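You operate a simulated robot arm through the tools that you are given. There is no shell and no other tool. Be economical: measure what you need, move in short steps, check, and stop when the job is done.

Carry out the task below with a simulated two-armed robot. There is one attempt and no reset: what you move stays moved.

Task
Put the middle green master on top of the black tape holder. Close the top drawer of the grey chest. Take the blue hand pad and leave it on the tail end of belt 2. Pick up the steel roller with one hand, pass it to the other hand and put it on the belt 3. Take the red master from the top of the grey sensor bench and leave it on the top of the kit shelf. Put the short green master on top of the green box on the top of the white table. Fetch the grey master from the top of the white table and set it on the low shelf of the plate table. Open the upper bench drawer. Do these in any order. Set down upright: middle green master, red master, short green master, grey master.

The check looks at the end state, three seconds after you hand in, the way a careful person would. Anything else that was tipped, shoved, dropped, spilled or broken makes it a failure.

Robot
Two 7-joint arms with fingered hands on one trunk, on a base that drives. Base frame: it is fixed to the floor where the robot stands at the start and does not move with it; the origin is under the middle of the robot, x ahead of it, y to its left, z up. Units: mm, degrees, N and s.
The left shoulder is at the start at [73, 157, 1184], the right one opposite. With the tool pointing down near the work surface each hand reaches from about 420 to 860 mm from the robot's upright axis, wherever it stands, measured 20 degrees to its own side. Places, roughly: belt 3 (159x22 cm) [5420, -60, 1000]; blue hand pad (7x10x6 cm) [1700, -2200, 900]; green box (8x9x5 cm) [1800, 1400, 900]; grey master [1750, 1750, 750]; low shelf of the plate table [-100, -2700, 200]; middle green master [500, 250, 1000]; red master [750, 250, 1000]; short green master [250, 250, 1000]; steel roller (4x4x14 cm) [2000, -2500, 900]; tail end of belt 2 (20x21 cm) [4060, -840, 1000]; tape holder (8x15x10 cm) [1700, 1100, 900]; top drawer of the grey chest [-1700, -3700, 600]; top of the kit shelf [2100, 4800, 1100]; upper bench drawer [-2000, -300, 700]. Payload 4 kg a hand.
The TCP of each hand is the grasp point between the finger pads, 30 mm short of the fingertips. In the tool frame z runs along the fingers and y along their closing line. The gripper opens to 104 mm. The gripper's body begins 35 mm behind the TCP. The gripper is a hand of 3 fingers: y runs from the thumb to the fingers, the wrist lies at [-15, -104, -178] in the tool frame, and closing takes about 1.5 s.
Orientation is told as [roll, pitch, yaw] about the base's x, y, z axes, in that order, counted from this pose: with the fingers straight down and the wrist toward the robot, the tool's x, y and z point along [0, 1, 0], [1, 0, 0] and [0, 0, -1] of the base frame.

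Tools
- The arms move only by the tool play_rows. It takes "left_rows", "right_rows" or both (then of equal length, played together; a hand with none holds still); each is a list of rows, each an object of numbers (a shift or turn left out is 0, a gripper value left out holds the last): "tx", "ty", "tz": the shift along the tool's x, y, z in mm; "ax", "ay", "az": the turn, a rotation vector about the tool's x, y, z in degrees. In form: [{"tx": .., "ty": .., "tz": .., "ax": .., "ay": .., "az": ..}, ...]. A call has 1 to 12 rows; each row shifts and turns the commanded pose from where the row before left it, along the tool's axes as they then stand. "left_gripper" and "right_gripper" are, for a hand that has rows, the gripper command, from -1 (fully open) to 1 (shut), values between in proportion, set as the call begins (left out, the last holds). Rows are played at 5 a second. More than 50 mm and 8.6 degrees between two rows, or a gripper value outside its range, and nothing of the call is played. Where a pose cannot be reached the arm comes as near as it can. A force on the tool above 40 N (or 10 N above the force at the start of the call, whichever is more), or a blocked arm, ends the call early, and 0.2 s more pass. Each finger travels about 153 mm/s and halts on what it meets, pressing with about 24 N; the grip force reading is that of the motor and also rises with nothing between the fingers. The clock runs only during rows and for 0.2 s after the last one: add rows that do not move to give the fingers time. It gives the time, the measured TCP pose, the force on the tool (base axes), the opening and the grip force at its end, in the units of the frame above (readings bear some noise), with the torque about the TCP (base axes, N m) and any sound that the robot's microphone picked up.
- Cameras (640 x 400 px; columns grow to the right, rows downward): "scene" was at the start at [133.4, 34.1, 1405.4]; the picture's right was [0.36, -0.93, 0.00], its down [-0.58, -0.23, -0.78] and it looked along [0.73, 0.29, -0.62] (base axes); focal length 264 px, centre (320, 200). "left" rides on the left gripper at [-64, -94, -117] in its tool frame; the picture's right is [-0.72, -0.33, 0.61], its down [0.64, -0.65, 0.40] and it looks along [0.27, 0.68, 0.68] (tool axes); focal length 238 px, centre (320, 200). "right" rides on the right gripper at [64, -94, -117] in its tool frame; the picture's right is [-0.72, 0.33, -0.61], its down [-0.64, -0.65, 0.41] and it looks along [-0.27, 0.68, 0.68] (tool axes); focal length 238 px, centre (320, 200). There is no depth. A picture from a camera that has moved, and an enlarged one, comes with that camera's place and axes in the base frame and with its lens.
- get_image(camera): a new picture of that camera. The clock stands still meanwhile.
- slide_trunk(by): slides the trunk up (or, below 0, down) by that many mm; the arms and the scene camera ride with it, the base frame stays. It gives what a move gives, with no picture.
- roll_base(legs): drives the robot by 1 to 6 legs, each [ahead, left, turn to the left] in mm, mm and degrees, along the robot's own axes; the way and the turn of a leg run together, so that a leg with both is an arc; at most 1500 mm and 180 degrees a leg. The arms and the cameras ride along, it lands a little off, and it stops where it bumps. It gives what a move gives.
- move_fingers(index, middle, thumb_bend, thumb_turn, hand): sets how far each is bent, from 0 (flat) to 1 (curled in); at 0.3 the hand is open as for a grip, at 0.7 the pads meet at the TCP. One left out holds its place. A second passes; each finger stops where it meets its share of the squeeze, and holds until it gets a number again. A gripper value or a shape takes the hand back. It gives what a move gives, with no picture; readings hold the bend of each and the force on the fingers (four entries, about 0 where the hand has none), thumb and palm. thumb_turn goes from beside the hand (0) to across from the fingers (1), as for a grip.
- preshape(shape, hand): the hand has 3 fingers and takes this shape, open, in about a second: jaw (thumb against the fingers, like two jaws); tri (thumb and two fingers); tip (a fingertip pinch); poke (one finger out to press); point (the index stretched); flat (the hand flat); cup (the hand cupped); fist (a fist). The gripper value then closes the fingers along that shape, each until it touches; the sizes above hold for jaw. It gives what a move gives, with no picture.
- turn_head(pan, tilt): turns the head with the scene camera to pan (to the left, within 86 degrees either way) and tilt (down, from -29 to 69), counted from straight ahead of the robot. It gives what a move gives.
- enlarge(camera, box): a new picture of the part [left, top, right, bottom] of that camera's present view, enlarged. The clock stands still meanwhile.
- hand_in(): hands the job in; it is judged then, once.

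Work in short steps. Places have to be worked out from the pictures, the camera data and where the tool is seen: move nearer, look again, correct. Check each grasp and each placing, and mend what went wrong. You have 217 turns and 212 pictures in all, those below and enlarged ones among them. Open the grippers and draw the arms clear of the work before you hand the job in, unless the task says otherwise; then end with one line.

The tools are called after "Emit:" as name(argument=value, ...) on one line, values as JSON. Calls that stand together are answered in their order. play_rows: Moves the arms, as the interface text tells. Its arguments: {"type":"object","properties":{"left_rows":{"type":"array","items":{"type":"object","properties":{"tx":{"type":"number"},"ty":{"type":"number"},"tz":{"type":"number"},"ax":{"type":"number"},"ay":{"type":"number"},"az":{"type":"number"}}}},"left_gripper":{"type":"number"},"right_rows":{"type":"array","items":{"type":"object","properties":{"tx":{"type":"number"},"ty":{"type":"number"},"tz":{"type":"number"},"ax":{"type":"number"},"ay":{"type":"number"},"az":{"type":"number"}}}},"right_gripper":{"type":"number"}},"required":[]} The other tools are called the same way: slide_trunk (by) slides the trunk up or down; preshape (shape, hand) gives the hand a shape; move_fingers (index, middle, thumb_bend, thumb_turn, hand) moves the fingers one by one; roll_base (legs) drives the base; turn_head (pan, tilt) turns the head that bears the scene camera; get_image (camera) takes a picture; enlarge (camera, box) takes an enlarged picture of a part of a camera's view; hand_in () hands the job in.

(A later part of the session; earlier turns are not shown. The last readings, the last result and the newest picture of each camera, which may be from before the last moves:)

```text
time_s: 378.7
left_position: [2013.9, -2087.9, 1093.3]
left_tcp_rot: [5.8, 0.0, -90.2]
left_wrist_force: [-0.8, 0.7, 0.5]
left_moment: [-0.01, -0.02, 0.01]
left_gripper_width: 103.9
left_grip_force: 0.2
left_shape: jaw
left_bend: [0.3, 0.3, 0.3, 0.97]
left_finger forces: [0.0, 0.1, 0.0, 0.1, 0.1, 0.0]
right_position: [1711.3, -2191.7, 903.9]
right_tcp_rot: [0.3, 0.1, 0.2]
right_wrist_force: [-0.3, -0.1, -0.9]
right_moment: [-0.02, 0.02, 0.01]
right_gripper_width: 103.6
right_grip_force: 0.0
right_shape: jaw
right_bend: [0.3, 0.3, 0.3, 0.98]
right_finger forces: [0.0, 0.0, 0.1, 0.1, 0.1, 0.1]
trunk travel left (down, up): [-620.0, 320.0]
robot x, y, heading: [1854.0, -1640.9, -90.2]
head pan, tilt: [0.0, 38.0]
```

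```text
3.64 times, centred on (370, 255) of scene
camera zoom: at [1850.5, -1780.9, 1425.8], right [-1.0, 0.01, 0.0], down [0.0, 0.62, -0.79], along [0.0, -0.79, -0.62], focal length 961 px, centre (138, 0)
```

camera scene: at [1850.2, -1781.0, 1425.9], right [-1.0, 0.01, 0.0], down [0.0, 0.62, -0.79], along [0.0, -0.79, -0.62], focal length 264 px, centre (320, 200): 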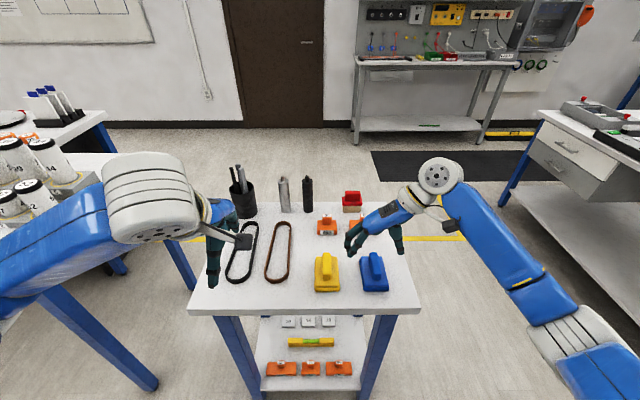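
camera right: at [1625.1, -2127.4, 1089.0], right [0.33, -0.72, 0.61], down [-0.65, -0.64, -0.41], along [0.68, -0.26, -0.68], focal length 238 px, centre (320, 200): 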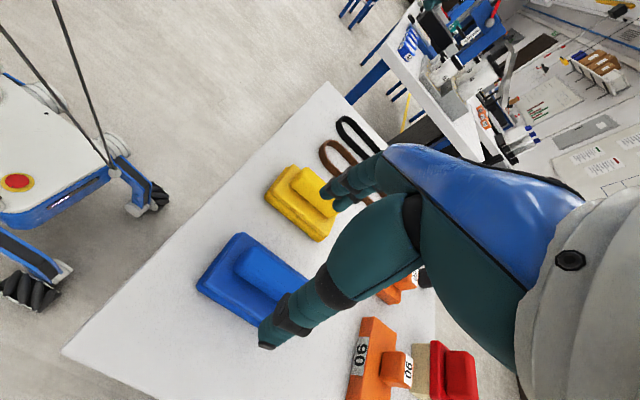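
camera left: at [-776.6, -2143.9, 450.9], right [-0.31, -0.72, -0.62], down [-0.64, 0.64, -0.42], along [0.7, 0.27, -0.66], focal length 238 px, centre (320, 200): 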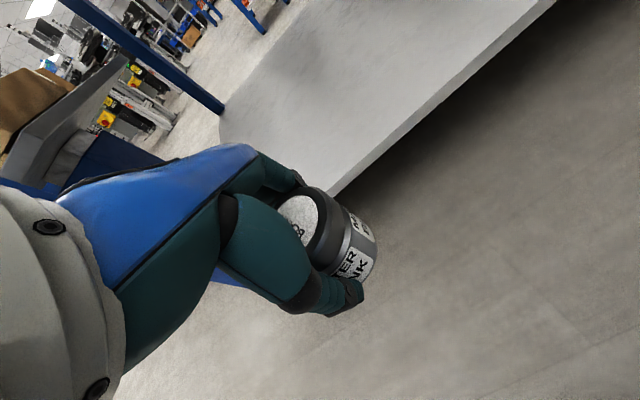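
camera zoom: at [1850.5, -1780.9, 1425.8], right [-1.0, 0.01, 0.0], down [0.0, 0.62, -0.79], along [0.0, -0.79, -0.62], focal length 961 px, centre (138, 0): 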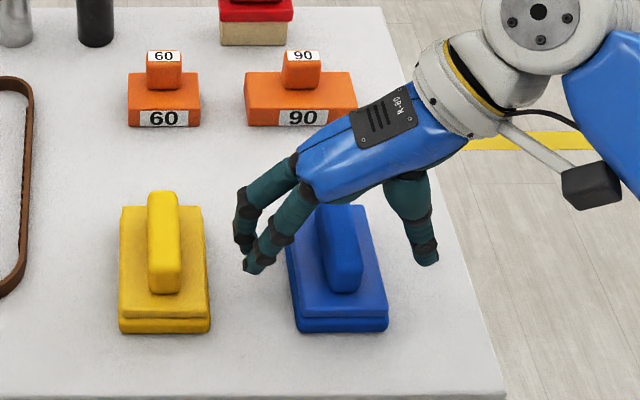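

Fingers straddle the handle. Close and lift.

Emit:
play_rows(right_rows=[{}, {}, {}, {}, {}, {}, {}, {}, {}], right_gripper=1)

Emit:
play_rows(right_rows=[{"tz": -10}, {"tz": -20}, {"tz": -30}, {"tz": -40}, {"tz": -40}, {}])

Emit:
get_image(camera="right")

Emit:
get_image(camera="scene")

```text
time_s: 380.7
left_position: [2013.9, -2087.3, 1093.9]
left_tcp_rot: [5.7, -0.2, -90.2]
left_wrist_force: [-1.0, -0.5, -0.7]
left_moment: [0.01, 0.01, 0.03]
left_gripper_width: 104.0
left_grip_force: 0.1
left_shape: jaw
left_bend: [0.3, 0.3, 0.3, 0.97]
left_finger forces: [0.1, 0.0, 0.0, 0.0, 0.0, 0.0]
right_position: [1711.9, -2191.2, 905.3]
right_tcp_rot: [0.1, 0.1, 0.1]
right_wrist_force: [0.3, -2.4, 11.0]
right_moment: [-0.11, -0.25, -0.13]
right_gripper_width: 40.6
right_grip_force: 24.1
right_shape: jaw
right_bend: [0.74, 0.47, 0.73, 1.0]
right_finger forces: [14.5, 11.3, 0.1, 0.0, 21.4, 0.0]
trunk travel left (down, up): [-620.0, 320.0]
robot x, y, heading: [1853.3, -1643.6, -90.2]
head pan, tilt: [0.0, 38.0]
```

```text
time_s: 382.1
left_position: [2013.7, -2087.2, 1092.9]
left_tcp_rot: [5.7, 0.0, -90.1]
left_wrist_force: [0.2, -0.1, -0.5]
left_moment: [0.01, -0.01, 0.0]
left_gripper_width: 103.9
left_grip_force: 0.0
left_shape: jaw
left_bend: [0.3, 0.3, 0.3, 0.97]
left_finger forces: [0.0, 0.1, 0.0, 0.1, 0.0, 0.0]
right_position: [1710.0, -2188.6, 1045.2]
right_tcp_rot: [0.3, 0.3, 0.0]
right_wrist_force: [0.1, 0.5, -1.2]
right_moment: [0.04, 0.0, 0.0]
right_gripper_width: 40.0
right_grip_force: 23.7
right_shape: jaw
right_bend: [0.74, 0.48, 0.73, 1.0]
right_finger forces: [13.0, 10.0, 0.1, 0.1, 21.5, 0.1]
trunk travel left (down, up): [-620.0, 320.0]
robot x, y, heading: [1849.9, -1642.0, -90.3]
head pan, tilt: [0.0, 38.0]
```

```text
93 pictures are left
camera right: at [1615.7, -2125.2, 1162.9], right [0.33, -0.72, 0.61], down [-0.65, -0.64, -0.41], along [0.68, -0.26, -0.68], focal length 238 px, centre (320, 200)
```

right: 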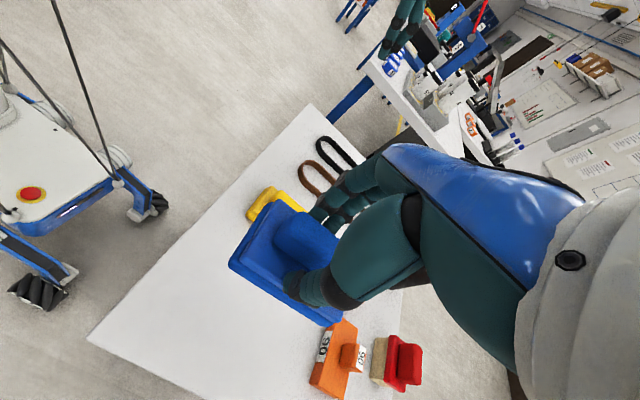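

```text
92 pictures are left
camera scene: at [1850.4, -1781.3, 1425.8], right [-1.0, 0.01, 0.0], down [0.0, 0.62, -0.79], along [0.0, -0.79, -0.62], focal length 264 px, centre (320, 200)
```

scene: 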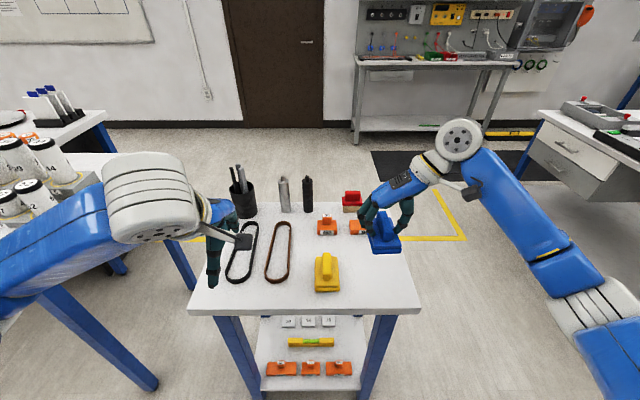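

Pad held. Now the left hand goes to the steel roller: first straighten, shift, then extend above it.

Emit:
play_rows(left_rows=[{"ay": -5.7, "tx": -26}, {"tx": -26}, {"ty": 45}, {"ty": 45}, {"ty": 45}, {"ty": 45}, {"ty": 45}, {"ty": 45}, {"ty": 45}, {"ty": 45}, {"ty": 26}, {}])

Emit:
get_image(camera="left")

Emit:
enlarge(camera="scene", box=[200, 130, 360, 240])

```text
time_s: 384.7
left_position: [1956.9, -2473.2, 1090.0]
left_tcp_rot: [0.2, 0.0, -90.2]
left_wrist_force: [0.3, 0.1, 0.4]
left_moment: [0.0, -0.02, -0.04]
left_gripper_width: 104.2
left_grip_force: 0.0
left_shape: jaw
left_bend: [0.3, 0.3, 0.3, 0.97]
left_finger forces: [0.0, 0.0, 0.0, 0.0, 0.1, 0.0]
right_position: [1708.8, -2187.6, 1045.8]
right_tcp_rot: [0.1, 0.1, 0.2]
right_wrist_force: [0.4, -0.8, -0.7]
right_moment: [0.03, -0.01, 0.0]
right_gripper_width: 39.7
right_grip_force: 23.9
right_shape: jaw
right_bend: [0.74, 0.48, 0.73, 1.0]
right_finger forces: [12.8, 9.6, 0.0, 0.0, 21.5, 0.1]
trunk travel left (down, up): [-620.0, 320.0]
robot x, y, heading: [1851.4, -1639.0, -90.1]
head pan, tilt: [0.0, 38.0]
```

```text
91 pictures are left
camera left: at [1894.4, -2378.9, 1206.9], right [-0.72, 0.33, -0.62], down [0.65, 0.65, -0.4], along [0.27, -0.69, -0.68], focal length 238 px, centre (320, 200)
```

left: 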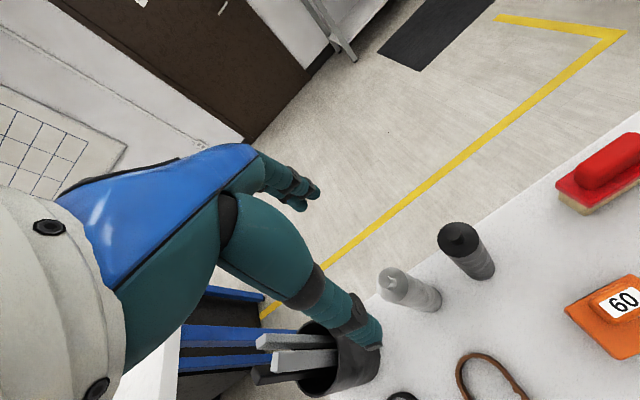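

```text
3.64 times, centred on (280, 185) of scene
camera zoom: at [1848.2, -1781.8, 1425.8], right [-1.0, 0.01, 0.0], down [0.0, 0.62, -0.79], along [0.0, -0.79, -0.62], focal length 961 px, centre (466, 254)
```

zoom: 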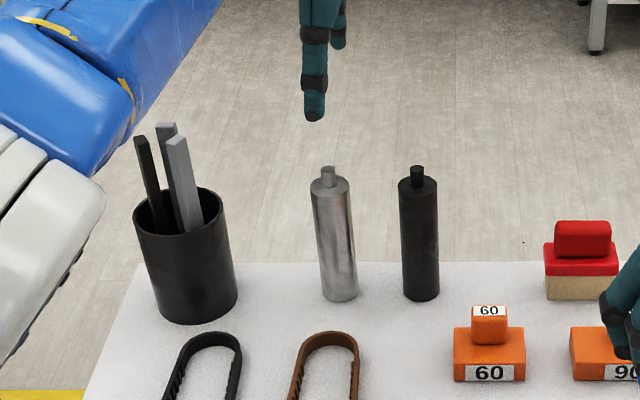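

Roller at (1962.5,-2464), body top z≈964. I centre and descend to TCP z≈953 so the fingertips hold only its upper part.

Emit:
play_rows(left_rows=[{"tx": 5.5, "ty": -9}, {"tz": 40}, {"tz": 40}, {"tz": 30}, {"tz": 17}, {"tz": 10}, {}])

Emit:
enlarge(camera="scene", box=[200, 130, 360, 240])

```text
time_s: 386.3
left_position: [1964.0, -2466.2, 952.5]
left_tcp_rot: [0.2, 0.0, -90.3]
left_wrist_force: [0.1, -0.5, 0.1]
left_moment: [-0.02, -0.04, 0.0]
left_gripper_width: 103.9
left_grip_force: 0.1
left_shape: jaw
left_bend: [0.3, 0.3, 0.3, 0.97]
left_finger forces: [0.0, 0.0, 0.0, 0.0, 0.0, 0.0]
right_position: [1710.3, -2189.1, 1045.5]
right_tcp_rot: [0.3, 0.1, 0.0]
right_wrist_force: [-1.3, -0.6, -1.1]
right_moment: [-0.01, 0.02, -0.02]
right_gripper_width: 39.7
right_grip_force: 23.8
right_shape: jaw
right_bend: [0.74, 0.48, 0.73, 1.0]
right_finger forces: [12.9, 9.5, 0.1, 0.0, 21.3, 0.0]
trunk travel left (down, up): [-620.0, 320.0]
robot x, y, heading: [1852.6, -1641.7, -90.5]
head pan, tilt: [0.0, 38.0]
```

```text
3.64 times, centred on (280, 185) of scene
camera zoom: at [1849.1, -1782.1, 1425.7], right [-1.0, 0.01, 0.0], down [0.0, 0.62, -0.79], along [0.0, -0.79, -0.62], focal length 961 px, centre (466, 254)
```

zoom: 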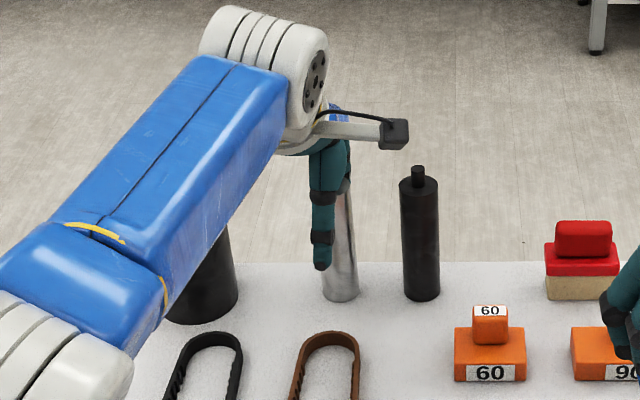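

Thumb in front and fingers behind the roller. Close and lift.

Emit:
play_rows(left_rows=[{}, {}, {}, {}, {}, {}, {}, {}, {}], left_gripper=1)

Emit:
play_rows(left_rows=[{"tz": -10}, {"tz": -20}, {"tz": -35}, {"tz": -45}, {"tz": -45}, {"tz": -35}, {}])

Emit:
get_image(camera="scene")

Emit:
get_image(camera="left")

```text
time_s: 388.3
left_position: [1965.1, -2466.9, 953.0]
left_tcp_rot: [0.0, -0.1, -90.2]
left_wrist_force: [0.5, -0.2, 0.1]
left_moment: [0.0, -0.01, 0.0]
left_gripper_width: 24.2
left_grip_force: 23.9
left_shape: jaw
left_bend: [0.73, 0.65, 0.74, 1.0]
left_finger forces: [14.5, 6.1, 0.0, 0.1, 20.7, 0.0]
right_position: [1708.3, -2188.6, 1044.6]
right_tcp_rot: [0.3, 0.1, 0.2]
right_wrist_force: [-0.1, -0.4, -0.7]
right_moment: [0.03, -0.02, -0.04]
right_gripper_width: 39.8
right_grip_force: 23.9
right_shape: jaw
right_bend: [0.74, 0.48, 0.73, 1.0]
right_finger forces: [12.7, 9.5, 0.0, 0.0, 21.3, 0.0]
trunk travel left (down, up): [-620.0, 320.0]
robot x, y, heading: [1851.9, -1643.0, -90.3]
head pan, tilt: [0.0, 38.0]
```

```text
time_s: 389.9
left_position: [1962.1, -2469.9, 1143.8]
left_tcp_rot: [0.1, 0.1, -90.1]
left_wrist_force: [-0.1, 0.9, -2.7]
left_moment: [0.02, 0.0, 0.01]
left_gripper_width: 24.0
left_grip_force: 23.5
left_shape: jaw
left_bend: [0.73, 0.65, 0.74, 1.0]
left_finger forces: [14.4, 6.3, 0.0, 0.0, 20.6, 0.0]
right_position: [1709.3, -2189.2, 1045.1]
right_tcp_rot: [0.3, 0.1, 0.1]
right_wrist_force: [0.1, 1.0, -1.2]
right_moment: [-0.04, -0.01, 0.03]
right_gripper_width: 39.5
right_grip_force: 24.0
right_shape: jaw
right_bend: [0.74, 0.48, 0.73, 1.0]
right_finger forces: [12.7, 9.5, 0.1, 0.1, 21.3, 0.0]
trunk travel left (down, up): [-620.0, 320.0]
robot x, y, heading: [1851.6, -1642.1, -89.9]
head pan, tilt: [0.0, 38.0]
```

```text
88 pictures are left
camera scene: at [1849.1, -1783.2, 1425.6], right [-1.0, 0.01, 0.0], down [0.0, 0.62, -0.79], along [0.0, -0.79, -0.62], focal length 264 px, centre (320, 200)
```

scene: 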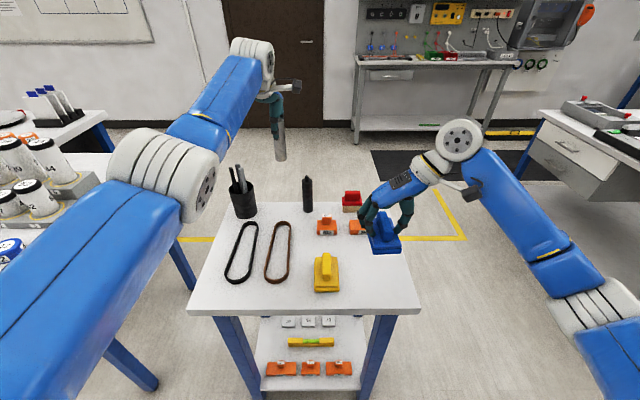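

```text
87 pictures are left
camera left: at [1899.4, -2375.6, 1261.8], right [-0.72, 0.33, -0.61], down [0.64, 0.65, -0.4], along [0.27, -0.68, -0.68], focal length 238 px, centre (320, 200)
```

left: 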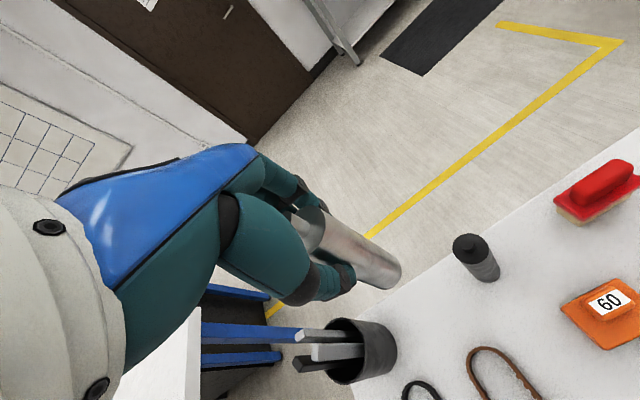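

Both items held. I retract the left arm, raise the trunk 150, back off and turn east to view the belts.

Emit:
play_rows(left_rows=[{"ty": -45}, {"ty": -45}, {"ty": -45}, {"ty": -45}, {"ty": -45}, {"ty": -45}, {"ty": -45}, {}])

Emit:
slide_trunk(by=150)

Emit:
roll_base(legs=[[-350, 0, 0], [0, 0, 90]])

Emit:
turn_head(pan=10, tilt=15)

Emit:
get_image(camera="scene")

```text
time_s: 391.7
left_position: [1964.0, -2149.4, 1143.5]
left_tcp_rot: [0.2, 0.2, -90.2]
left_wrist_force: [-0.8, 0.9, -2.1]
left_moment: [0.01, -0.04, 0.02]
left_gripper_width: 23.6
left_grip_force: 23.7
left_shape: jaw
left_bend: [0.73, 0.65, 0.74, 1.0]
left_finger forces: [14.6, 7.0, 0.0, 0.0, 20.3, 0.0]
right_position: [1709.6, -2188.7, 1045.4]
right_tcp_rot: [0.3, 0.1, 0.2]
right_wrist_force: [0.2, 0.1, -1.1]
right_moment: [0.04, -0.02, 0.02]
right_gripper_width: 40.0
right_grip_force: 24.4
right_shape: jaw
right_bend: [0.74, 0.48, 0.73, 1.0]
right_finger forces: [12.7, 9.3, 0.1, 0.0, 21.3, 0.1]
trunk travel left (down, up): [-620.0, 320.0]
robot x, y, heading: [1850.4, -1643.5, -90.2]
head pan, tilt: [0.0, 38.0]
```

```text
time_s: 393.4
left_position: [1965.8, -2149.7, 1293.2]
left_tcp_rot: [0.0, 0.1, -90.2]
left_wrist_force: [0.9, 0.4, -2.5]
left_moment: [0.01, -0.01, 0.0]
left_gripper_width: 23.6
left_grip_force: 24.1
left_shape: jaw
left_bend: [0.73, 0.65, 0.74, 1.0]
left_finger forces: [14.7, 7.0, 0.0, 0.0, 20.4, 0.1]
right_position: [1708.4, -2189.1, 1195.6]
right_tcp_rot: [0.3, 0.2, 0.0]
right_wrist_force: [0.7, -0.1, -0.4]
right_moment: [0.03, 0.03, 0.0]
right_gripper_width: 39.5
right_grip_force: 23.8
right_shape: jaw
right_bend: [0.74, 0.48, 0.73, 1.0]
right_finger forces: [12.6, 9.3, 0.1, 0.1, 21.3, 0.0]
trunk travel left (down, up): [-770.0, 170.0]
robot x, y, heading: [1850.6, -1640.9, -90.4]
head pan, tilt: [0.0, 38.0]
```

```text
time_s: 399.5
left_position: [2360.2, -1178.5, 1293.8]
left_tcp_rot: [0.1, 0.0, 0.2]
left_wrist_force: [0.2, 0.1, -2.1]
left_moment: [-0.02, -0.01, 0.0]
left_gripper_width: 23.5
left_grip_force: 23.6
left_shape: jaw
left_bend: [0.73, 0.66, 0.74, 1.0]
left_finger forces: [14.5, 6.9, 0.0, 0.1, 20.0, 0.0]
right_position: [2400.0, -1434.3, 1195.9]
right_tcp_rot: [0.3, 0.1, 90.5]
right_wrist_force: [-0.2, 0.4, -0.1]
right_moment: [-0.02, -0.01, 0.0]
right_gripper_width: 39.9
right_grip_force: 23.9
right_shape: jaw
right_bend: [0.74, 0.48, 0.73, 1.0]
right_finger forces: [12.4, 8.5, 0.0, 0.0, 20.8, 0.0]
trunk travel left (down, up): [-770.0, 170.0]
robot x, y, heading: [1849.7, -1296.2, 0.1]
head pan, tilt: [0.0, 38.0]
```

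```text
time_s: 400.4
left_position: [2356.4, -1177.1, 1293.8]
left_tcp_rot: [0.0, -0.1, 0.3]
left_wrist_force: [0.4, 0.7, -1.7]
left_moment: [0.03, 0.0, -0.02]
left_gripper_width: 23.6
left_grip_force: 23.9
left_shape: jaw
left_bend: [0.73, 0.66, 0.74, 1.0]
left_finger forces: [14.8, 6.9, 0.0, 0.0, 20.3, 0.0]
right_position: [2397.0, -1433.8, 1196.3]
right_tcp_rot: [0.2, 0.1, 90.5]
right_wrist_force: [-0.9, -0.9, 0.0]
right_moment: [0.01, 0.0, -0.04]
right_gripper_width: 39.8
right_grip_force: 24.3
right_shape: jaw
right_bend: [0.74, 0.48, 0.73, 1.0]
right_finger forces: [12.4, 8.5, 0.2, 0.1, 21.0, 0.0]
trunk travel left (down, up): [-770.0, 170.0]
robot x, y, heading: [1855.6, -1297.1, 0.2]
head pan, tilt: [10.0, 15.0]
```

```text
86 pictures are left
camera scene: at [1999.3, -1279.4, 1612.2], right [0.17, -0.98, 0.0], down [-0.26, -0.05, -0.96], along [0.95, 0.17, -0.26], focal length 264 px, centre (320, 200)
```

scene: 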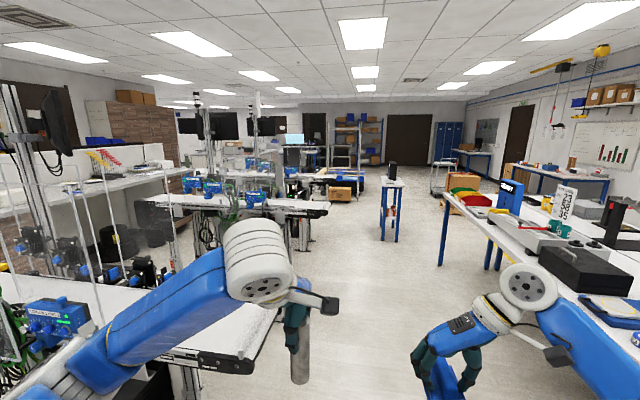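

Belt 2's tail end is at about pixel (315,205) down the aisle. I drive east along the aisle and turn to face the belts.

Emit:
roll_base(legs=[[1400, -280, 0], [650, 0, 0], [0, 0, 90]])

Emit:
turn_head(pan=0, tilt=30)

Emit:
get_image(camera="scene")

```text
time_s: 414.5
left_position: [3742.3, -1030.1, 1293.8]
left_tcp_rot: [0.1, -0.2, 93.0]
left_wrist_force: [0.1, -0.3, -0.9]
left_moment: [0.03, -0.02, 0.01]
left_gripper_width: 23.3
left_grip_force: 23.7
left_shape: jaw
left_bend: [0.73, 0.66, 0.74, 1.0]
left_finger forces: [14.5, 7.0, 0.1, 0.0, 19.7, 0.0]
right_position: [3996.4, -977.8, 1196.1]
right_tcp_rot: [0.2, 0.1, -176.7]
right_wrist_force: [-0.2, -0.5, -1.1]
right_moment: [-0.05, -0.02, -0.02]
right_gripper_width: 39.7
right_grip_force: 23.1
right_shape: jaw
right_bend: [0.74, 0.48, 0.73, 1.0]
right_finger forces: [12.2, 8.4, 0.0, 0.0, 20.7, 0.1]
trunk travel left (down, up): [-770.0, 170.0]
robot x, y, heading: [3884.3, -1528.2, 92.6]
head pan, tilt: [10.0, 15.0]
```

```text
time_s: 415.3
left_position: [3740.9, -1031.2, 1294.4]
left_tcp_rot: [0.0, -0.2, 92.9]
left_wrist_force: [0.7, -0.5, -2.5]
left_moment: [0.03, 0.01, 0.0]
left_gripper_width: 23.5
left_grip_force: 23.7
left_shape: jaw
left_bend: [0.73, 0.66, 0.74, 1.0]
left_finger forces: [14.6, 7.1, 0.1, 0.0, 20.2, 0.0]
right_position: [3995.2, -979.4, 1198.1]
right_tcp_rot: [0.1, 0.1, -176.8]
right_wrist_force: [0.4, 0.4, -0.6]
right_moment: [-0.01, 0.0, -0.01]
right_gripper_width: 39.5
right_grip_force: 23.5
right_shape: jaw
right_bend: [0.74, 0.48, 0.73, 1.0]
right_finger forces: [12.3, 8.4, 0.0, 0.0, 20.8, 0.1]
trunk travel left (down, up): [-770.0, 170.0]
robot x, y, heading: [3883.5, -1527.5, 92.9]
head pan, tilt: [0.0, 30.0]
```

```text
85 pictures are left
camera scene: at [3877.2, -1382.4, 1588.1], right [1.0, 0.05, 0.0], down [0.03, -0.5, -0.86], along [-0.04, 0.86, -0.5], focal length 264 px, centre (320, 200)
```

scene: 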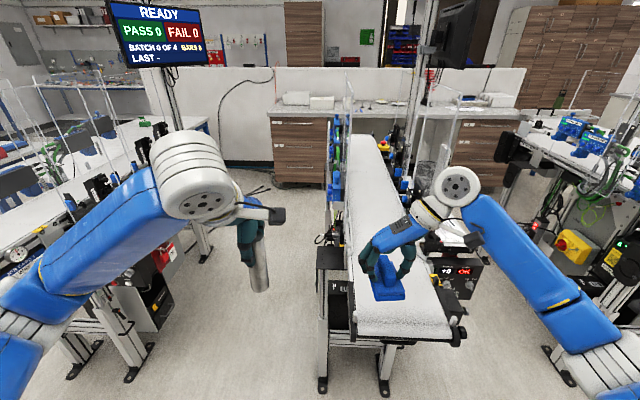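

Belt 2 runs away from me with its tail end nearest, under the right hand. I check with the right camera to triangulate the belt height.

Emit:
get_image(camera="right")

Emit:
enlarge(camera="scene", box=[310, 200, 490, 370])

```text
84 pictures are left
camera right: at [4092.9, -1037.3, 1314.1], right [-0.37, 0.7, 0.61], down [0.62, 0.68, -0.4], along [-0.7, 0.23, -0.68], focal length 238 px, centre (320, 200)
```

right: 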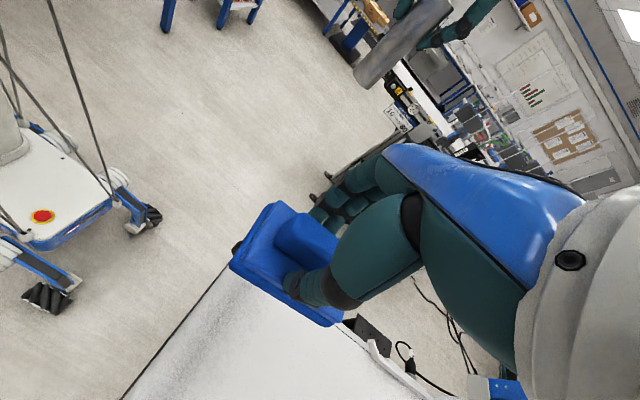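

```text
2.35 times, centred on (400, 285) of scene
camera zoom: at [3877.2, -1382.4, 1588.1], right [1.0, 0.05, 0.0], down [0.03, -0.5, -0.86], along [-0.04, 0.86, -0.5], focal length 622 px, centre (132, 0)
```

zoom: 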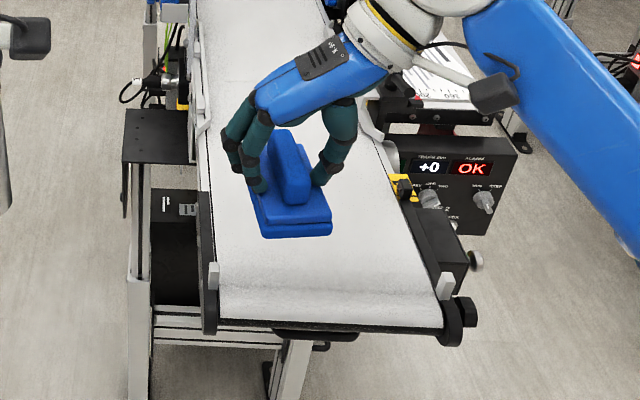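

Belt surface z≈975, x 3950–4182, south end y≈-985. I move the pad over (4062,-850) and go down partway.

Emit:
play_rows(right_rows=[{"tx": -32, "ty": -18}, {"tx": -31, "ty": -18}, {"tx": -31, "ty": -19}, {"tx": -31, "ty": -18}, {"tz": 35}, {"tz": 35}, {"tz": 30}, {}])

Emit:
enlarge(camera="scene", box=[310, 200, 490, 370])

Emit:
get_image(camera="right")

```text
time_s: 417.1
left_position: [3741.0, -1033.1, 1295.9]
left_tcp_rot: [0.2, -0.2, 93.0]
left_wrist_force: [0.4, -0.1, -2.7]
left_moment: [0.03, 0.01, 0.03]
left_gripper_width: 23.3
left_grip_force: 23.8
left_shape: jaw
left_bend: [0.73, 0.66, 0.74, 1.0]
left_finger forces: [14.7, 7.0, 0.0, 0.0, 20.0, 0.0]
right_position: [4060.9, -846.9, 1098.9]
right_tcp_rot: [0.1, 0.1, -176.7]
right_wrist_force: [-0.1, 0.1, -0.5]
right_moment: [0.01, -0.02, 0.06]
right_gripper_width: 39.5
right_grip_force: 24.3
right_shape: jaw
right_bend: [0.74, 0.48, 0.73, 1.0]
right_finger forces: [12.1, 8.3, 0.0, 0.0, 20.8, 0.0]
trunk travel left (down, up): [-770.0, 170.0]
robot x, y, heading: [3886.7, -1529.4, 92.7]
head pan, tilt: [0.0, 30.0]
```

```text
2.35 times, centred on (400, 285) of scene
camera zoom: at [3877.0, -1382.1, 1588.0], right [1.0, 0.05, 0.0], down [0.02, -0.5, -0.86], along [-0.04, 0.86, -0.5], focal length 622 px, centre (132, 0)
```

zoom: 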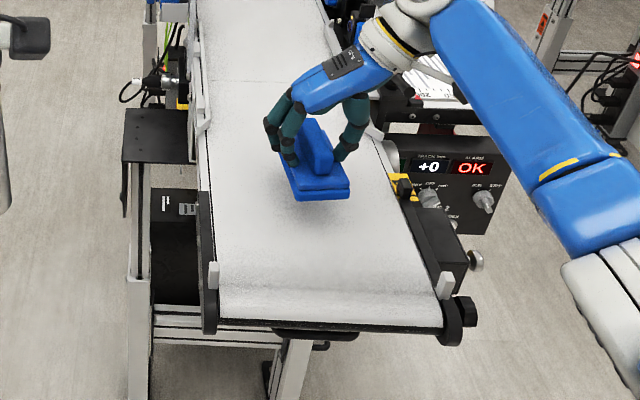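

```text
81 pictures are left
camera right: at [4157.8, -905.5, 1215.9], right [-0.37, 0.7, 0.61], down [0.62, 0.68, -0.4], along [-0.7, 0.23, -0.68], focal length 238 px, centre (320, 200)
```

right: 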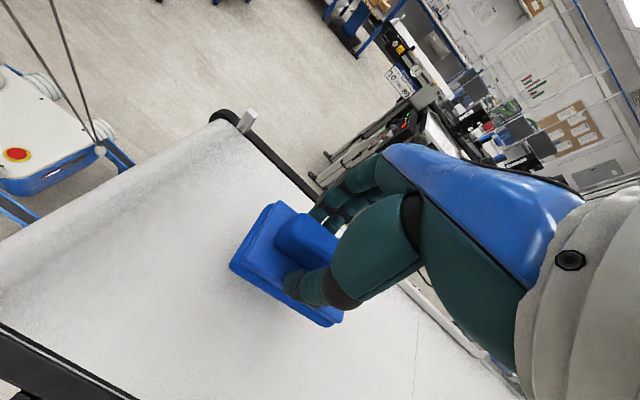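

Pad is above the tail area. Descend to contact.

Emit:
play_rows(right_rows=[{"tz": 20}, {"tz": 15}, {"tz": 6}, {"tz": 4}, {"tz": 4}, {"tz": 4}, {"tz": 4}, {"tz": 4}, {"tz": 4}, {"tz": 4}, {"tz": 4}, {"tz": 4}])

```text
time_s: 418.6
left_position: [3740.9, -1036.9, 1295.6]
left_tcp_rot: [0.1, -0.4, 92.9]
left_wrist_force: [0.1, -0.3, -2.4]
left_moment: [0.03, 0.01, 0.01]
left_gripper_width: 23.3
left_grip_force: 23.9
left_shape: jaw
left_bend: [0.73, 0.66, 0.74, 1.0]
left_finger forces: [14.7, 7.1, 0.1, 0.0, 20.1, 0.1]
right_position: [4058.8, -848.9, 1054.9]
right_tcp_rot: [-1.0, -0.4, -176.5]
right_wrist_force: [-1.0, -11.3, 16.5]
right_moment: [-0.35, 0.19, 0.17]
right_gripper_width: 39.3
right_grip_force: 23.7
right_shape: jaw
right_bend: [0.74, 0.48, 0.73, 1.0]
right_finger forces: [21.3, 11.4, 0.1, 0.0, 24.4, 0.0]
trunk travel left (down, up): [-770.0, 170.0]
robot x, y, heading: [3885.1, -1529.3, 93.2]
head pan, tilt: [0.0, 30.0]
stopped in row 7 (right hand): the force on the tool passed its limit at 44 N (the readings are from after the stop); the commanded pose is now the measured one
```

Contact (belt z≈997). Relax and release.

Emit:
play_rows(right_rows=[{"tz": -2.5}, {}])

Emit:
play_rows(right_rows=[{}, {}, {}, {}, {}, {}, {}, {}], right_gripper=-1)

Emit:
play_rows(right_rows=[{"tz": -15}, {"tz": -30}, {"tz": -40}, {"tz": -40}, {"tz": -40}, {}])

Emit:
enlarge(camera="scene", box=[310, 200, 490, 370])

```text
time_s: 419.2
left_position: [3740.6, -1036.4, 1297.2]
left_tcp_rot: [0.0, -0.3, 93.0]
left_wrist_force: [-0.2, 0.0, -1.4]
left_moment: [0.02, 0.03, -0.03]
left_gripper_width: 23.1
left_grip_force: 24.1
left_shape: jaw
left_bend: [0.73, 0.66, 0.74, 1.0]
left_finger forces: [14.7, 7.1, 0.0, 0.1, 20.0, 0.0]
right_position: [4059.6, -848.5, 1054.4]
right_tcp_rot: [-1.0, -0.2, -176.6]
right_wrist_force: [-2.5, -8.0, 10.0]
right_moment: [-0.27, 0.46, 0.19]
right_gripper_width: 39.1
right_grip_force: 24.4
right_shape: jaw
right_bend: [0.74, 0.48, 0.73, 1.0]
right_finger forces: [21.0, 12.9, 0.0, 0.0, 23.3, 0.0]
trunk travel left (down, up): [-770.0, 170.0]
robot x, y, heading: [3884.6, -1529.0, 92.6]
head pan, tilt: [0.0, 30.0]
```

```text
time_s: 421.0
left_position: [3740.9, -1032.8, 1295.9]
left_tcp_rot: [0.1, -0.3, 93.1]
left_wrist_force: [0.7, -0.4, -2.6]
left_moment: [-0.03, 0.0, 0.0]
left_gripper_width: 23.2
left_grip_force: 23.5
left_shape: jaw
left_bend: [0.73, 0.66, 0.74, 1.0]
left_finger forces: [14.7, 7.1, 0.0, 0.0, 20.1, 0.0]
right_position: [4059.8, -846.6, 1053.0]
right_tcp_rot: [-0.8, -0.3, -176.7]
right_wrist_force: [-0.7, -0.1, -0.6]
right_moment: [0.0, -0.03, 0.01]
right_gripper_width: 103.6
right_grip_force: 0.0
right_shape: jaw
right_bend: [0.3, 0.3, 0.3, 0.98]
right_finger forces: [0.0, 0.0, 0.0, 0.1, 0.1, 0.0]
trunk travel left (down, up): [-770.0, 170.0]
robot x, y, heading: [3888.4, -1529.7, 92.8]
head pan, tilt: [0.0, 30.0]
```

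```text
time_s: 422.4
left_position: [3740.4, -1032.8, 1296.3]
left_tcp_rot: [0.1, -0.3, 92.9]
left_wrist_force: [0.4, -0.1, -1.5]
left_moment: [-0.03, 0.0, -0.01]
left_gripper_width: 23.4
left_grip_force: 24.1
left_shape: jaw
left_bend: [0.73, 0.66, 0.74, 1.0]
left_finger forces: [14.6, 7.1, 0.1, 0.0, 20.1, 0.0]
right_position: [4063.6, -850.1, 1219.7]
right_tcp_rot: [-0.8, -0.3, -176.8]
right_wrist_force: [-0.6, -0.2, -0.2]
right_moment: [0.02, 0.01, 0.0]
right_gripper_width: 103.4
right_grip_force: 0.1
right_shape: jaw
right_bend: [0.3, 0.3, 0.3, 0.98]
right_finger forces: [0.0, 0.0, 0.1, 0.1, 0.0, 0.1]
trunk travel left (down, up): [-770.0, 170.0]
robot x, y, heading: [3885.2, -1528.3, 92.9]
head pan, tilt: [0.0, 30.0]
```

```text
2.35 times, centred on (400, 285) of scene
camera zoom: at [3876.9, -1382.2, 1588.1], right [1.0, 0.05, 0.0], down [0.02, -0.5, -0.86], along [-0.04, 0.86, -0.5], focal length 622 px, centre (132, 0)
```

zoom: 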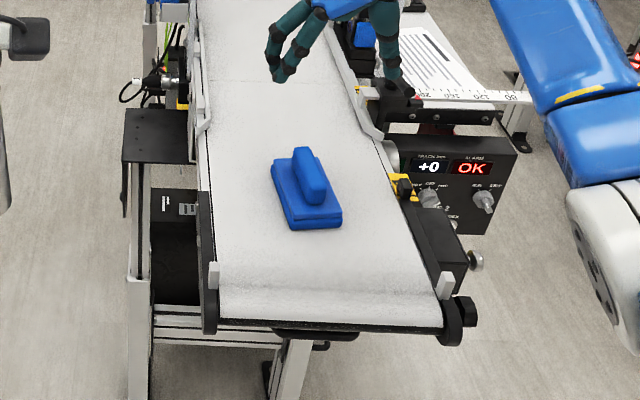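

Pad is on the tail of belt 2. Now I prepare the hand-over: rotate the right hand back, and bring the left hand with the roller forward and inward.

Emit:
play_rows(right_rows=[{"az": 8.4}, {"az": 8.4}, {"az": 8.4}, {"az": 8.4}, {"az": 8.4}, {"az": 8.4}, {"az": 8.4}, {"az": 8.4}, {"az": 8.4}, {"az": 8.4}, {"az": 5.5}, {}], left_rows=[{"ty": 12, "tx": -5}, {"ty": 12, "tx": -5}, {"ty": 12, "tx": -5}, {"ty": 12, "tx": -5}, {"ty": 12, "tx": -5}, {"ty": 12, "tx": -5}, {"ty": 12, "tx": -5}, {"ty": 10, "tx": -5}, {}, {}, {}, {}])

Emit:
play_rows(right_rows=[{"tz": -30}, {"ay": 8.4}, {"ay": 8.4}, {"ay": 8.4}, {"ay": 8.4}, {"ay": 8.4}, {"ay": 8.4}, {"ay": 8.4}, {"ay": 8.4}, {"ay": 2.8}, {}])

Emit:
get_image(camera="scene")

```text
time_s: 425.0
left_position: [3776.7, -936.4, 1295.5]
left_tcp_rot: [0.1, -0.4, 92.9]
left_wrist_force: [-0.1, -0.2, -2.7]
left_moment: [0.0, 0.0, 0.0]
left_gripper_width: 23.2
left_grip_force: 24.3
left_shape: jaw
left_bend: [0.73, 0.66, 0.74, 1.0]
left_finger forces: [14.8, 6.9, 0.0, 0.0, 20.0, 0.0]
right_position: [4061.3, -848.1, 1218.3]
right_tcp_rot: [0.2, -0.8, 93.7]
right_wrist_force: [0.3, 0.2, 0.8]
right_moment: [-0.05, 0.02, 0.01]
right_gripper_width: 103.4
right_grip_force: 0.0
right_shape: jaw
right_bend: [0.3, 0.3, 0.3, 0.98]
right_finger forces: [0.0, 0.0, 0.0, 0.0, 0.1, 0.0]
trunk travel left (down, up): [-770.0, 170.0]
robot x, y, heading: [3884.6, -1528.3, 92.8]
head pan, tilt: [0.0, 30.0]
```

```text
time_s: 427.4
left_position: [3776.0, -937.2, 1295.7]
left_tcp_rot: [0.1, -0.3, 93.0]
left_wrist_force: [-0.3, -0.7, -2.1]
left_moment: [0.03, 0.01, 0.01]
left_gripper_width: 23.3
left_grip_force: 23.9
left_shape: jaw
left_bend: [0.73, 0.66, 0.74, 1.0]
left_finger forces: [14.8, 7.0, 0.0, 0.0, 20.0, 0.0]
right_position: [4062.7, -848.0, 1249.3]
right_tcp_rot: [70.3, -0.8, 93.9]
right_wrist_force: [-0.3, -0.1, 0.3]
right_moment: [-0.01, 0.01, -0.03]
right_gripper_width: 103.4
right_grip_force: 0.1
right_shape: jaw
right_bend: [0.3, 0.3, 0.3, 0.98]
right_finger forces: [0.0, 0.0, 0.1, 0.0, 0.0, 0.1]
trunk travel left (down, up): [-770.0, 170.0]
robot x, y, heading: [3884.5, -1529.3, 92.8]
head pan, tilt: [0.0, 30.0]
```

```text
79 pictures are left
camera scene: at [3877.6, -1382.2, 1588.1], right [1.0, 0.05, 0.0], down [0.02, -0.5, -0.86], along [-0.04, 0.86, -0.5], focal length 264 px, centre (320, 200)
```

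scene: 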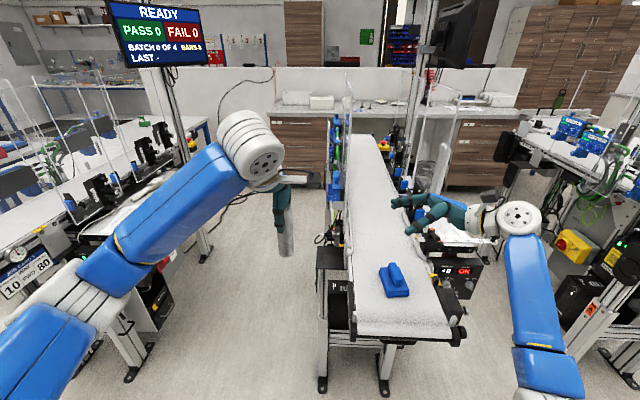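

The right hand points inward at 20° below horizontal. I bring it to a pre-grasp 130 mm from the roller's lower part.

Emit:
play_rows(right_rows=[{"tx": 20, "ty": -17.4, "tz": 38}, {"tx": 20, "ty": -17.4, "tz": 38}, {"tx": 20, "ty": -17.4, "tz": 38}, {"tx": 20, "ty": -17.4, "tz": 38}, {}])

Emit:
enlarge(camera="scene", box=[220, 100, 440, 280])

Emit:
get_image(camera="right")

Emit:
get_image(camera="left")

```text
time_s: 428.6
left_position: [3776.1, -938.1, 1295.4]
left_tcp_rot: [0.1, -0.3, 93.0]
left_wrist_force: [-0.5, 0.0, -1.4]
left_moment: [-0.02, 0.01, 0.03]
left_gripper_width: 23.3
left_grip_force: 24.3
left_shape: jaw
left_bend: [0.73, 0.66, 0.74, 1.0]
left_finger forces: [14.7, 7.0, 0.1, 0.0, 20.0, 0.0]
right_position: [3896.0, -931.5, 1272.7]
right_tcp_rot: [70.2, -0.8, 93.8]
right_wrist_force: [0.2, 0.3, 0.4]
right_moment: [-0.01, 0.01, -0.02]
right_gripper_width: 103.4
right_grip_force: 0.2
right_shape: jaw
right_bend: [0.3, 0.3, 0.3, 0.98]
right_finger forces: [0.0, 0.0, 0.0, 0.1, 0.1, 0.0]
trunk travel left (down, up): [-770.0, 170.0]
robot x, y, heading: [3880.8, -1529.8, 93.2]
head pan, tilt: [0.0, 30.0]
```

```text
2.22 times, centred on (330, 190) of scene
camera zoom: at [3876.4, -1382.7, 1588.1], right [1.0, 0.05, 0.0], down [0.03, -0.5, -0.86], along [-0.04, 0.86, -0.5], focal length 587 px, centre (298, 222)
```

zoom: 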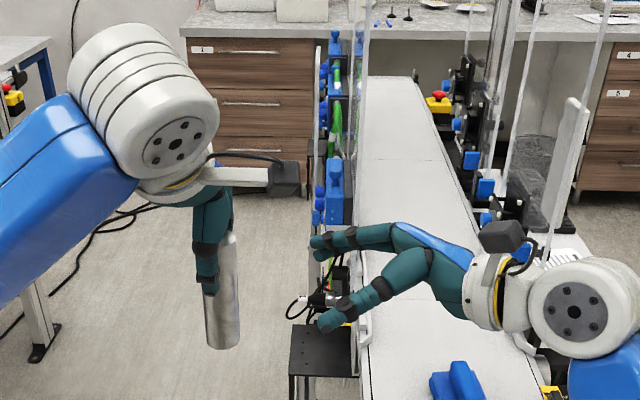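

```text
77 pictures are left
camera right: at [3990.8, -1021.0, 1369.6], right [0.8, 0.39, -0.46], down [-0.12, -0.65, -0.75], along [-0.59, 0.65, -0.47], focal length 238 px, centre (320, 200)
```

right: 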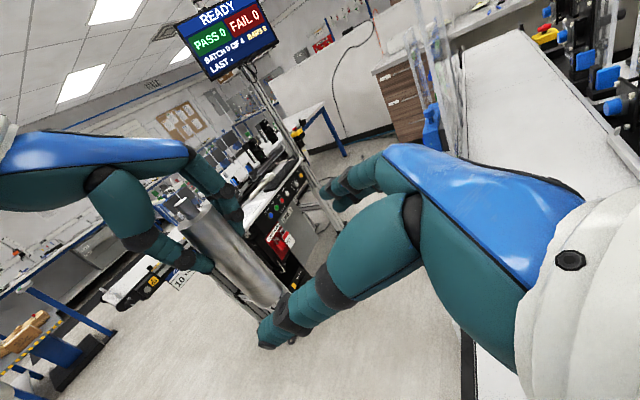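

```text
76 pictures are left
camera left: at [3844.9, -1028.5, 1412.7], right [0.73, -0.28, -0.62], down [-0.61, -0.68, -0.41], along [-0.31, 0.67, -0.67], focal length 238 px, centre (320, 200)
```

left: 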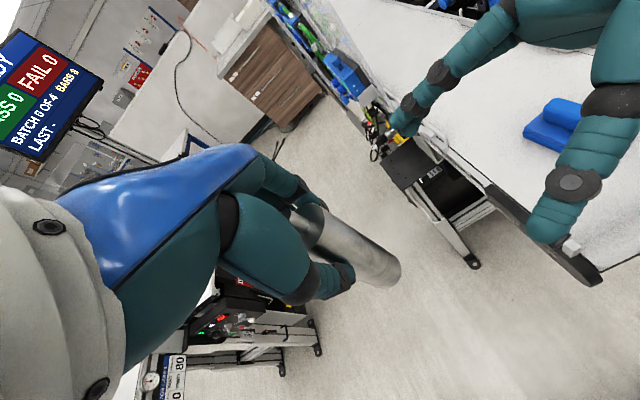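

Alignment matches (roller bottom z≈1190, x≈3779). I advance the right hand along its fingers 125 mm.

Emit:
play_rows(right_rows=[{"tz": 40}, {"tz": 35}, {"tz": 25}, {"tz": 15}, {"tz": 10}, {}])

Emit:
enlarge(camera="scene", box=[220, 100, 440, 280])

Emit:
enlarge(camera="left", box=[240, 140, 480, 340])

```text
time_s: 430.0
left_position: [3775.5, -936.8, 1295.7]
left_tcp_rot: [0.0, -0.3, 93.0]
left_wrist_force: [0.5, 0.2, -2.5]
left_moment: [-0.01, 0.04, -0.02]
left_gripper_width: 23.4
left_grip_force: 24.1
left_shape: jaw
left_bend: [0.73, 0.66, 0.74, 1.0]
left_finger forces: [14.7, 7.0, 0.0, 0.0, 19.9, 0.0]
right_position: [3777.1, -938.3, 1229.9]
right_tcp_rot: [70.2, -0.8, 93.7]
right_wrist_force: [-0.4, 0.7, 0.8]
right_moment: [-0.01, 0.01, 0.03]
right_gripper_width: 103.5
right_grip_force: 0.1
right_shape: jaw
right_bend: [0.3, 0.3, 0.3, 0.98]
right_finger forces: [0.0, 0.1, 0.0, 0.1, 0.0, 0.0]
trunk travel left (down, up): [-770.0, 170.0]
robot x, y, heading: [3883.4, -1527.2, 92.7]
head pan, tilt: [0.0, 30.0]
```

```text
2.22 times, centred on (330, 190) of scene
camera zoom: at [3876.2, -1382.5, 1588.1], right [1.0, 0.05, 0.0], down [0.03, -0.5, -0.86], along [-0.04, 0.86, -0.5], focal length 587 px, centre (298, 222)
```

zoom: 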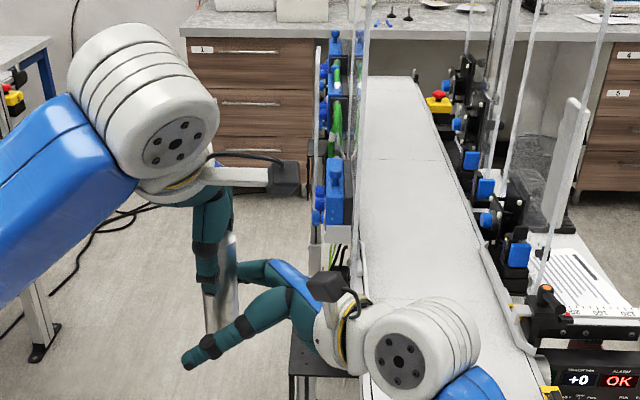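

```text
2.00 times, centred on (360, 240) of left
camera zoom: at [3844.8, -1028.4, 1412.7], right [0.73, -0.28, -0.62], down [-0.61, -0.68, -0.41], along [-0.31, 0.67, -0.67], focal length 477 px, centre (240, 120)
```

zoom: 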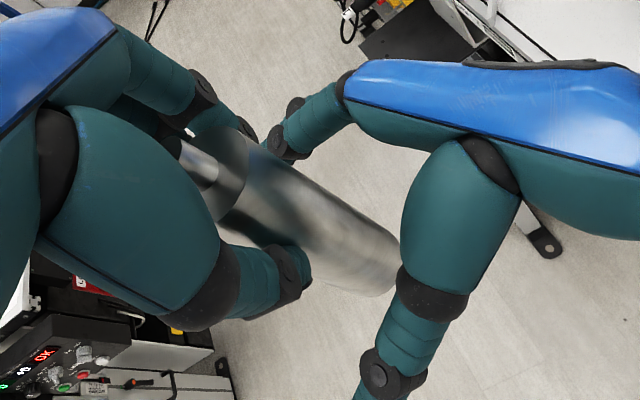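

The right fingers straddle the lower part of the roller. Close the right hand.

Emit:
play_rows(right_rows=[{}, {}, {}, {}, {}, {}, {}, {}, {}], right_gripper=1)

Emit:
enlarge(camera="left", box=[240, 140, 480, 340])

Emit:
enlarge(camera="scene", box=[260, 150, 400, 280])

```text
time_s: 432.0
left_position: [3775.9, -937.0, 1294.9]
left_tcp_rot: [0.1, -0.3, 93.0]
left_wrist_force: [1.5, 1.4, -0.4]
left_moment: [0.17, -0.12, 0.07]
left_gripper_width: 23.4
left_grip_force: 24.1
left_shape: jaw
left_bend: [0.73, 0.66, 0.75, 1.0]
left_finger forces: [16.7, 6.1, 0.0, 0.0, 19.7, 0.1]
right_position: [3778.4, -937.4, 1230.2]
right_tcp_rot: [70.1, -0.8, 93.8]
right_wrist_force: [-1.6, -2.2, -0.8]
right_moment: [-0.01, -0.01, -0.06]
right_gripper_width: 16.5
right_grip_force: 24.2
right_shape: jaw
right_bend: [0.74, 0.72, 0.8, 1.0]
right_finger forces: [12.8, 2.8, 0.1, 0.0, 17.6, 0.0]
trunk travel left (down, up): [-770.0, 170.0]
robot x, y, heading: [3888.1, -1529.4, 92.5]
head pan, tilt: [0.0, 30.0]
```

```text
2.00 times, centred on (360, 240) of left
camera zoom: at [3844.8, -1028.4, 1412.7], right [0.73, -0.28, -0.62], down [-0.61, -0.68, -0.41], along [-0.31, 0.67, -0.67], focal length 477 px, centre (240, 120)
```

zoom: 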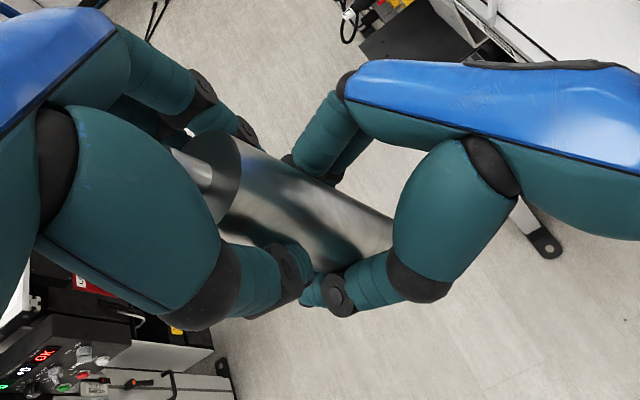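

```text
3.08 times, centred on (330, 215) of scene
camera zoom: at [3876.2, -1382.5, 1588.1], right [1.0, 0.05, 0.0], down [0.03, -0.5, -0.86], along [-0.04, 0.86, -0.5], focal length 813 px, centre (289, 154)
```

zoom: 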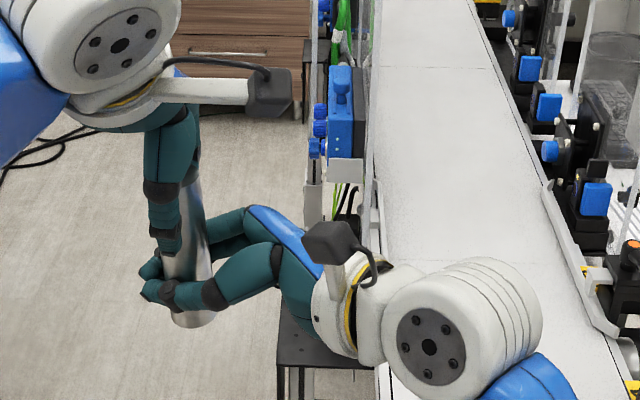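

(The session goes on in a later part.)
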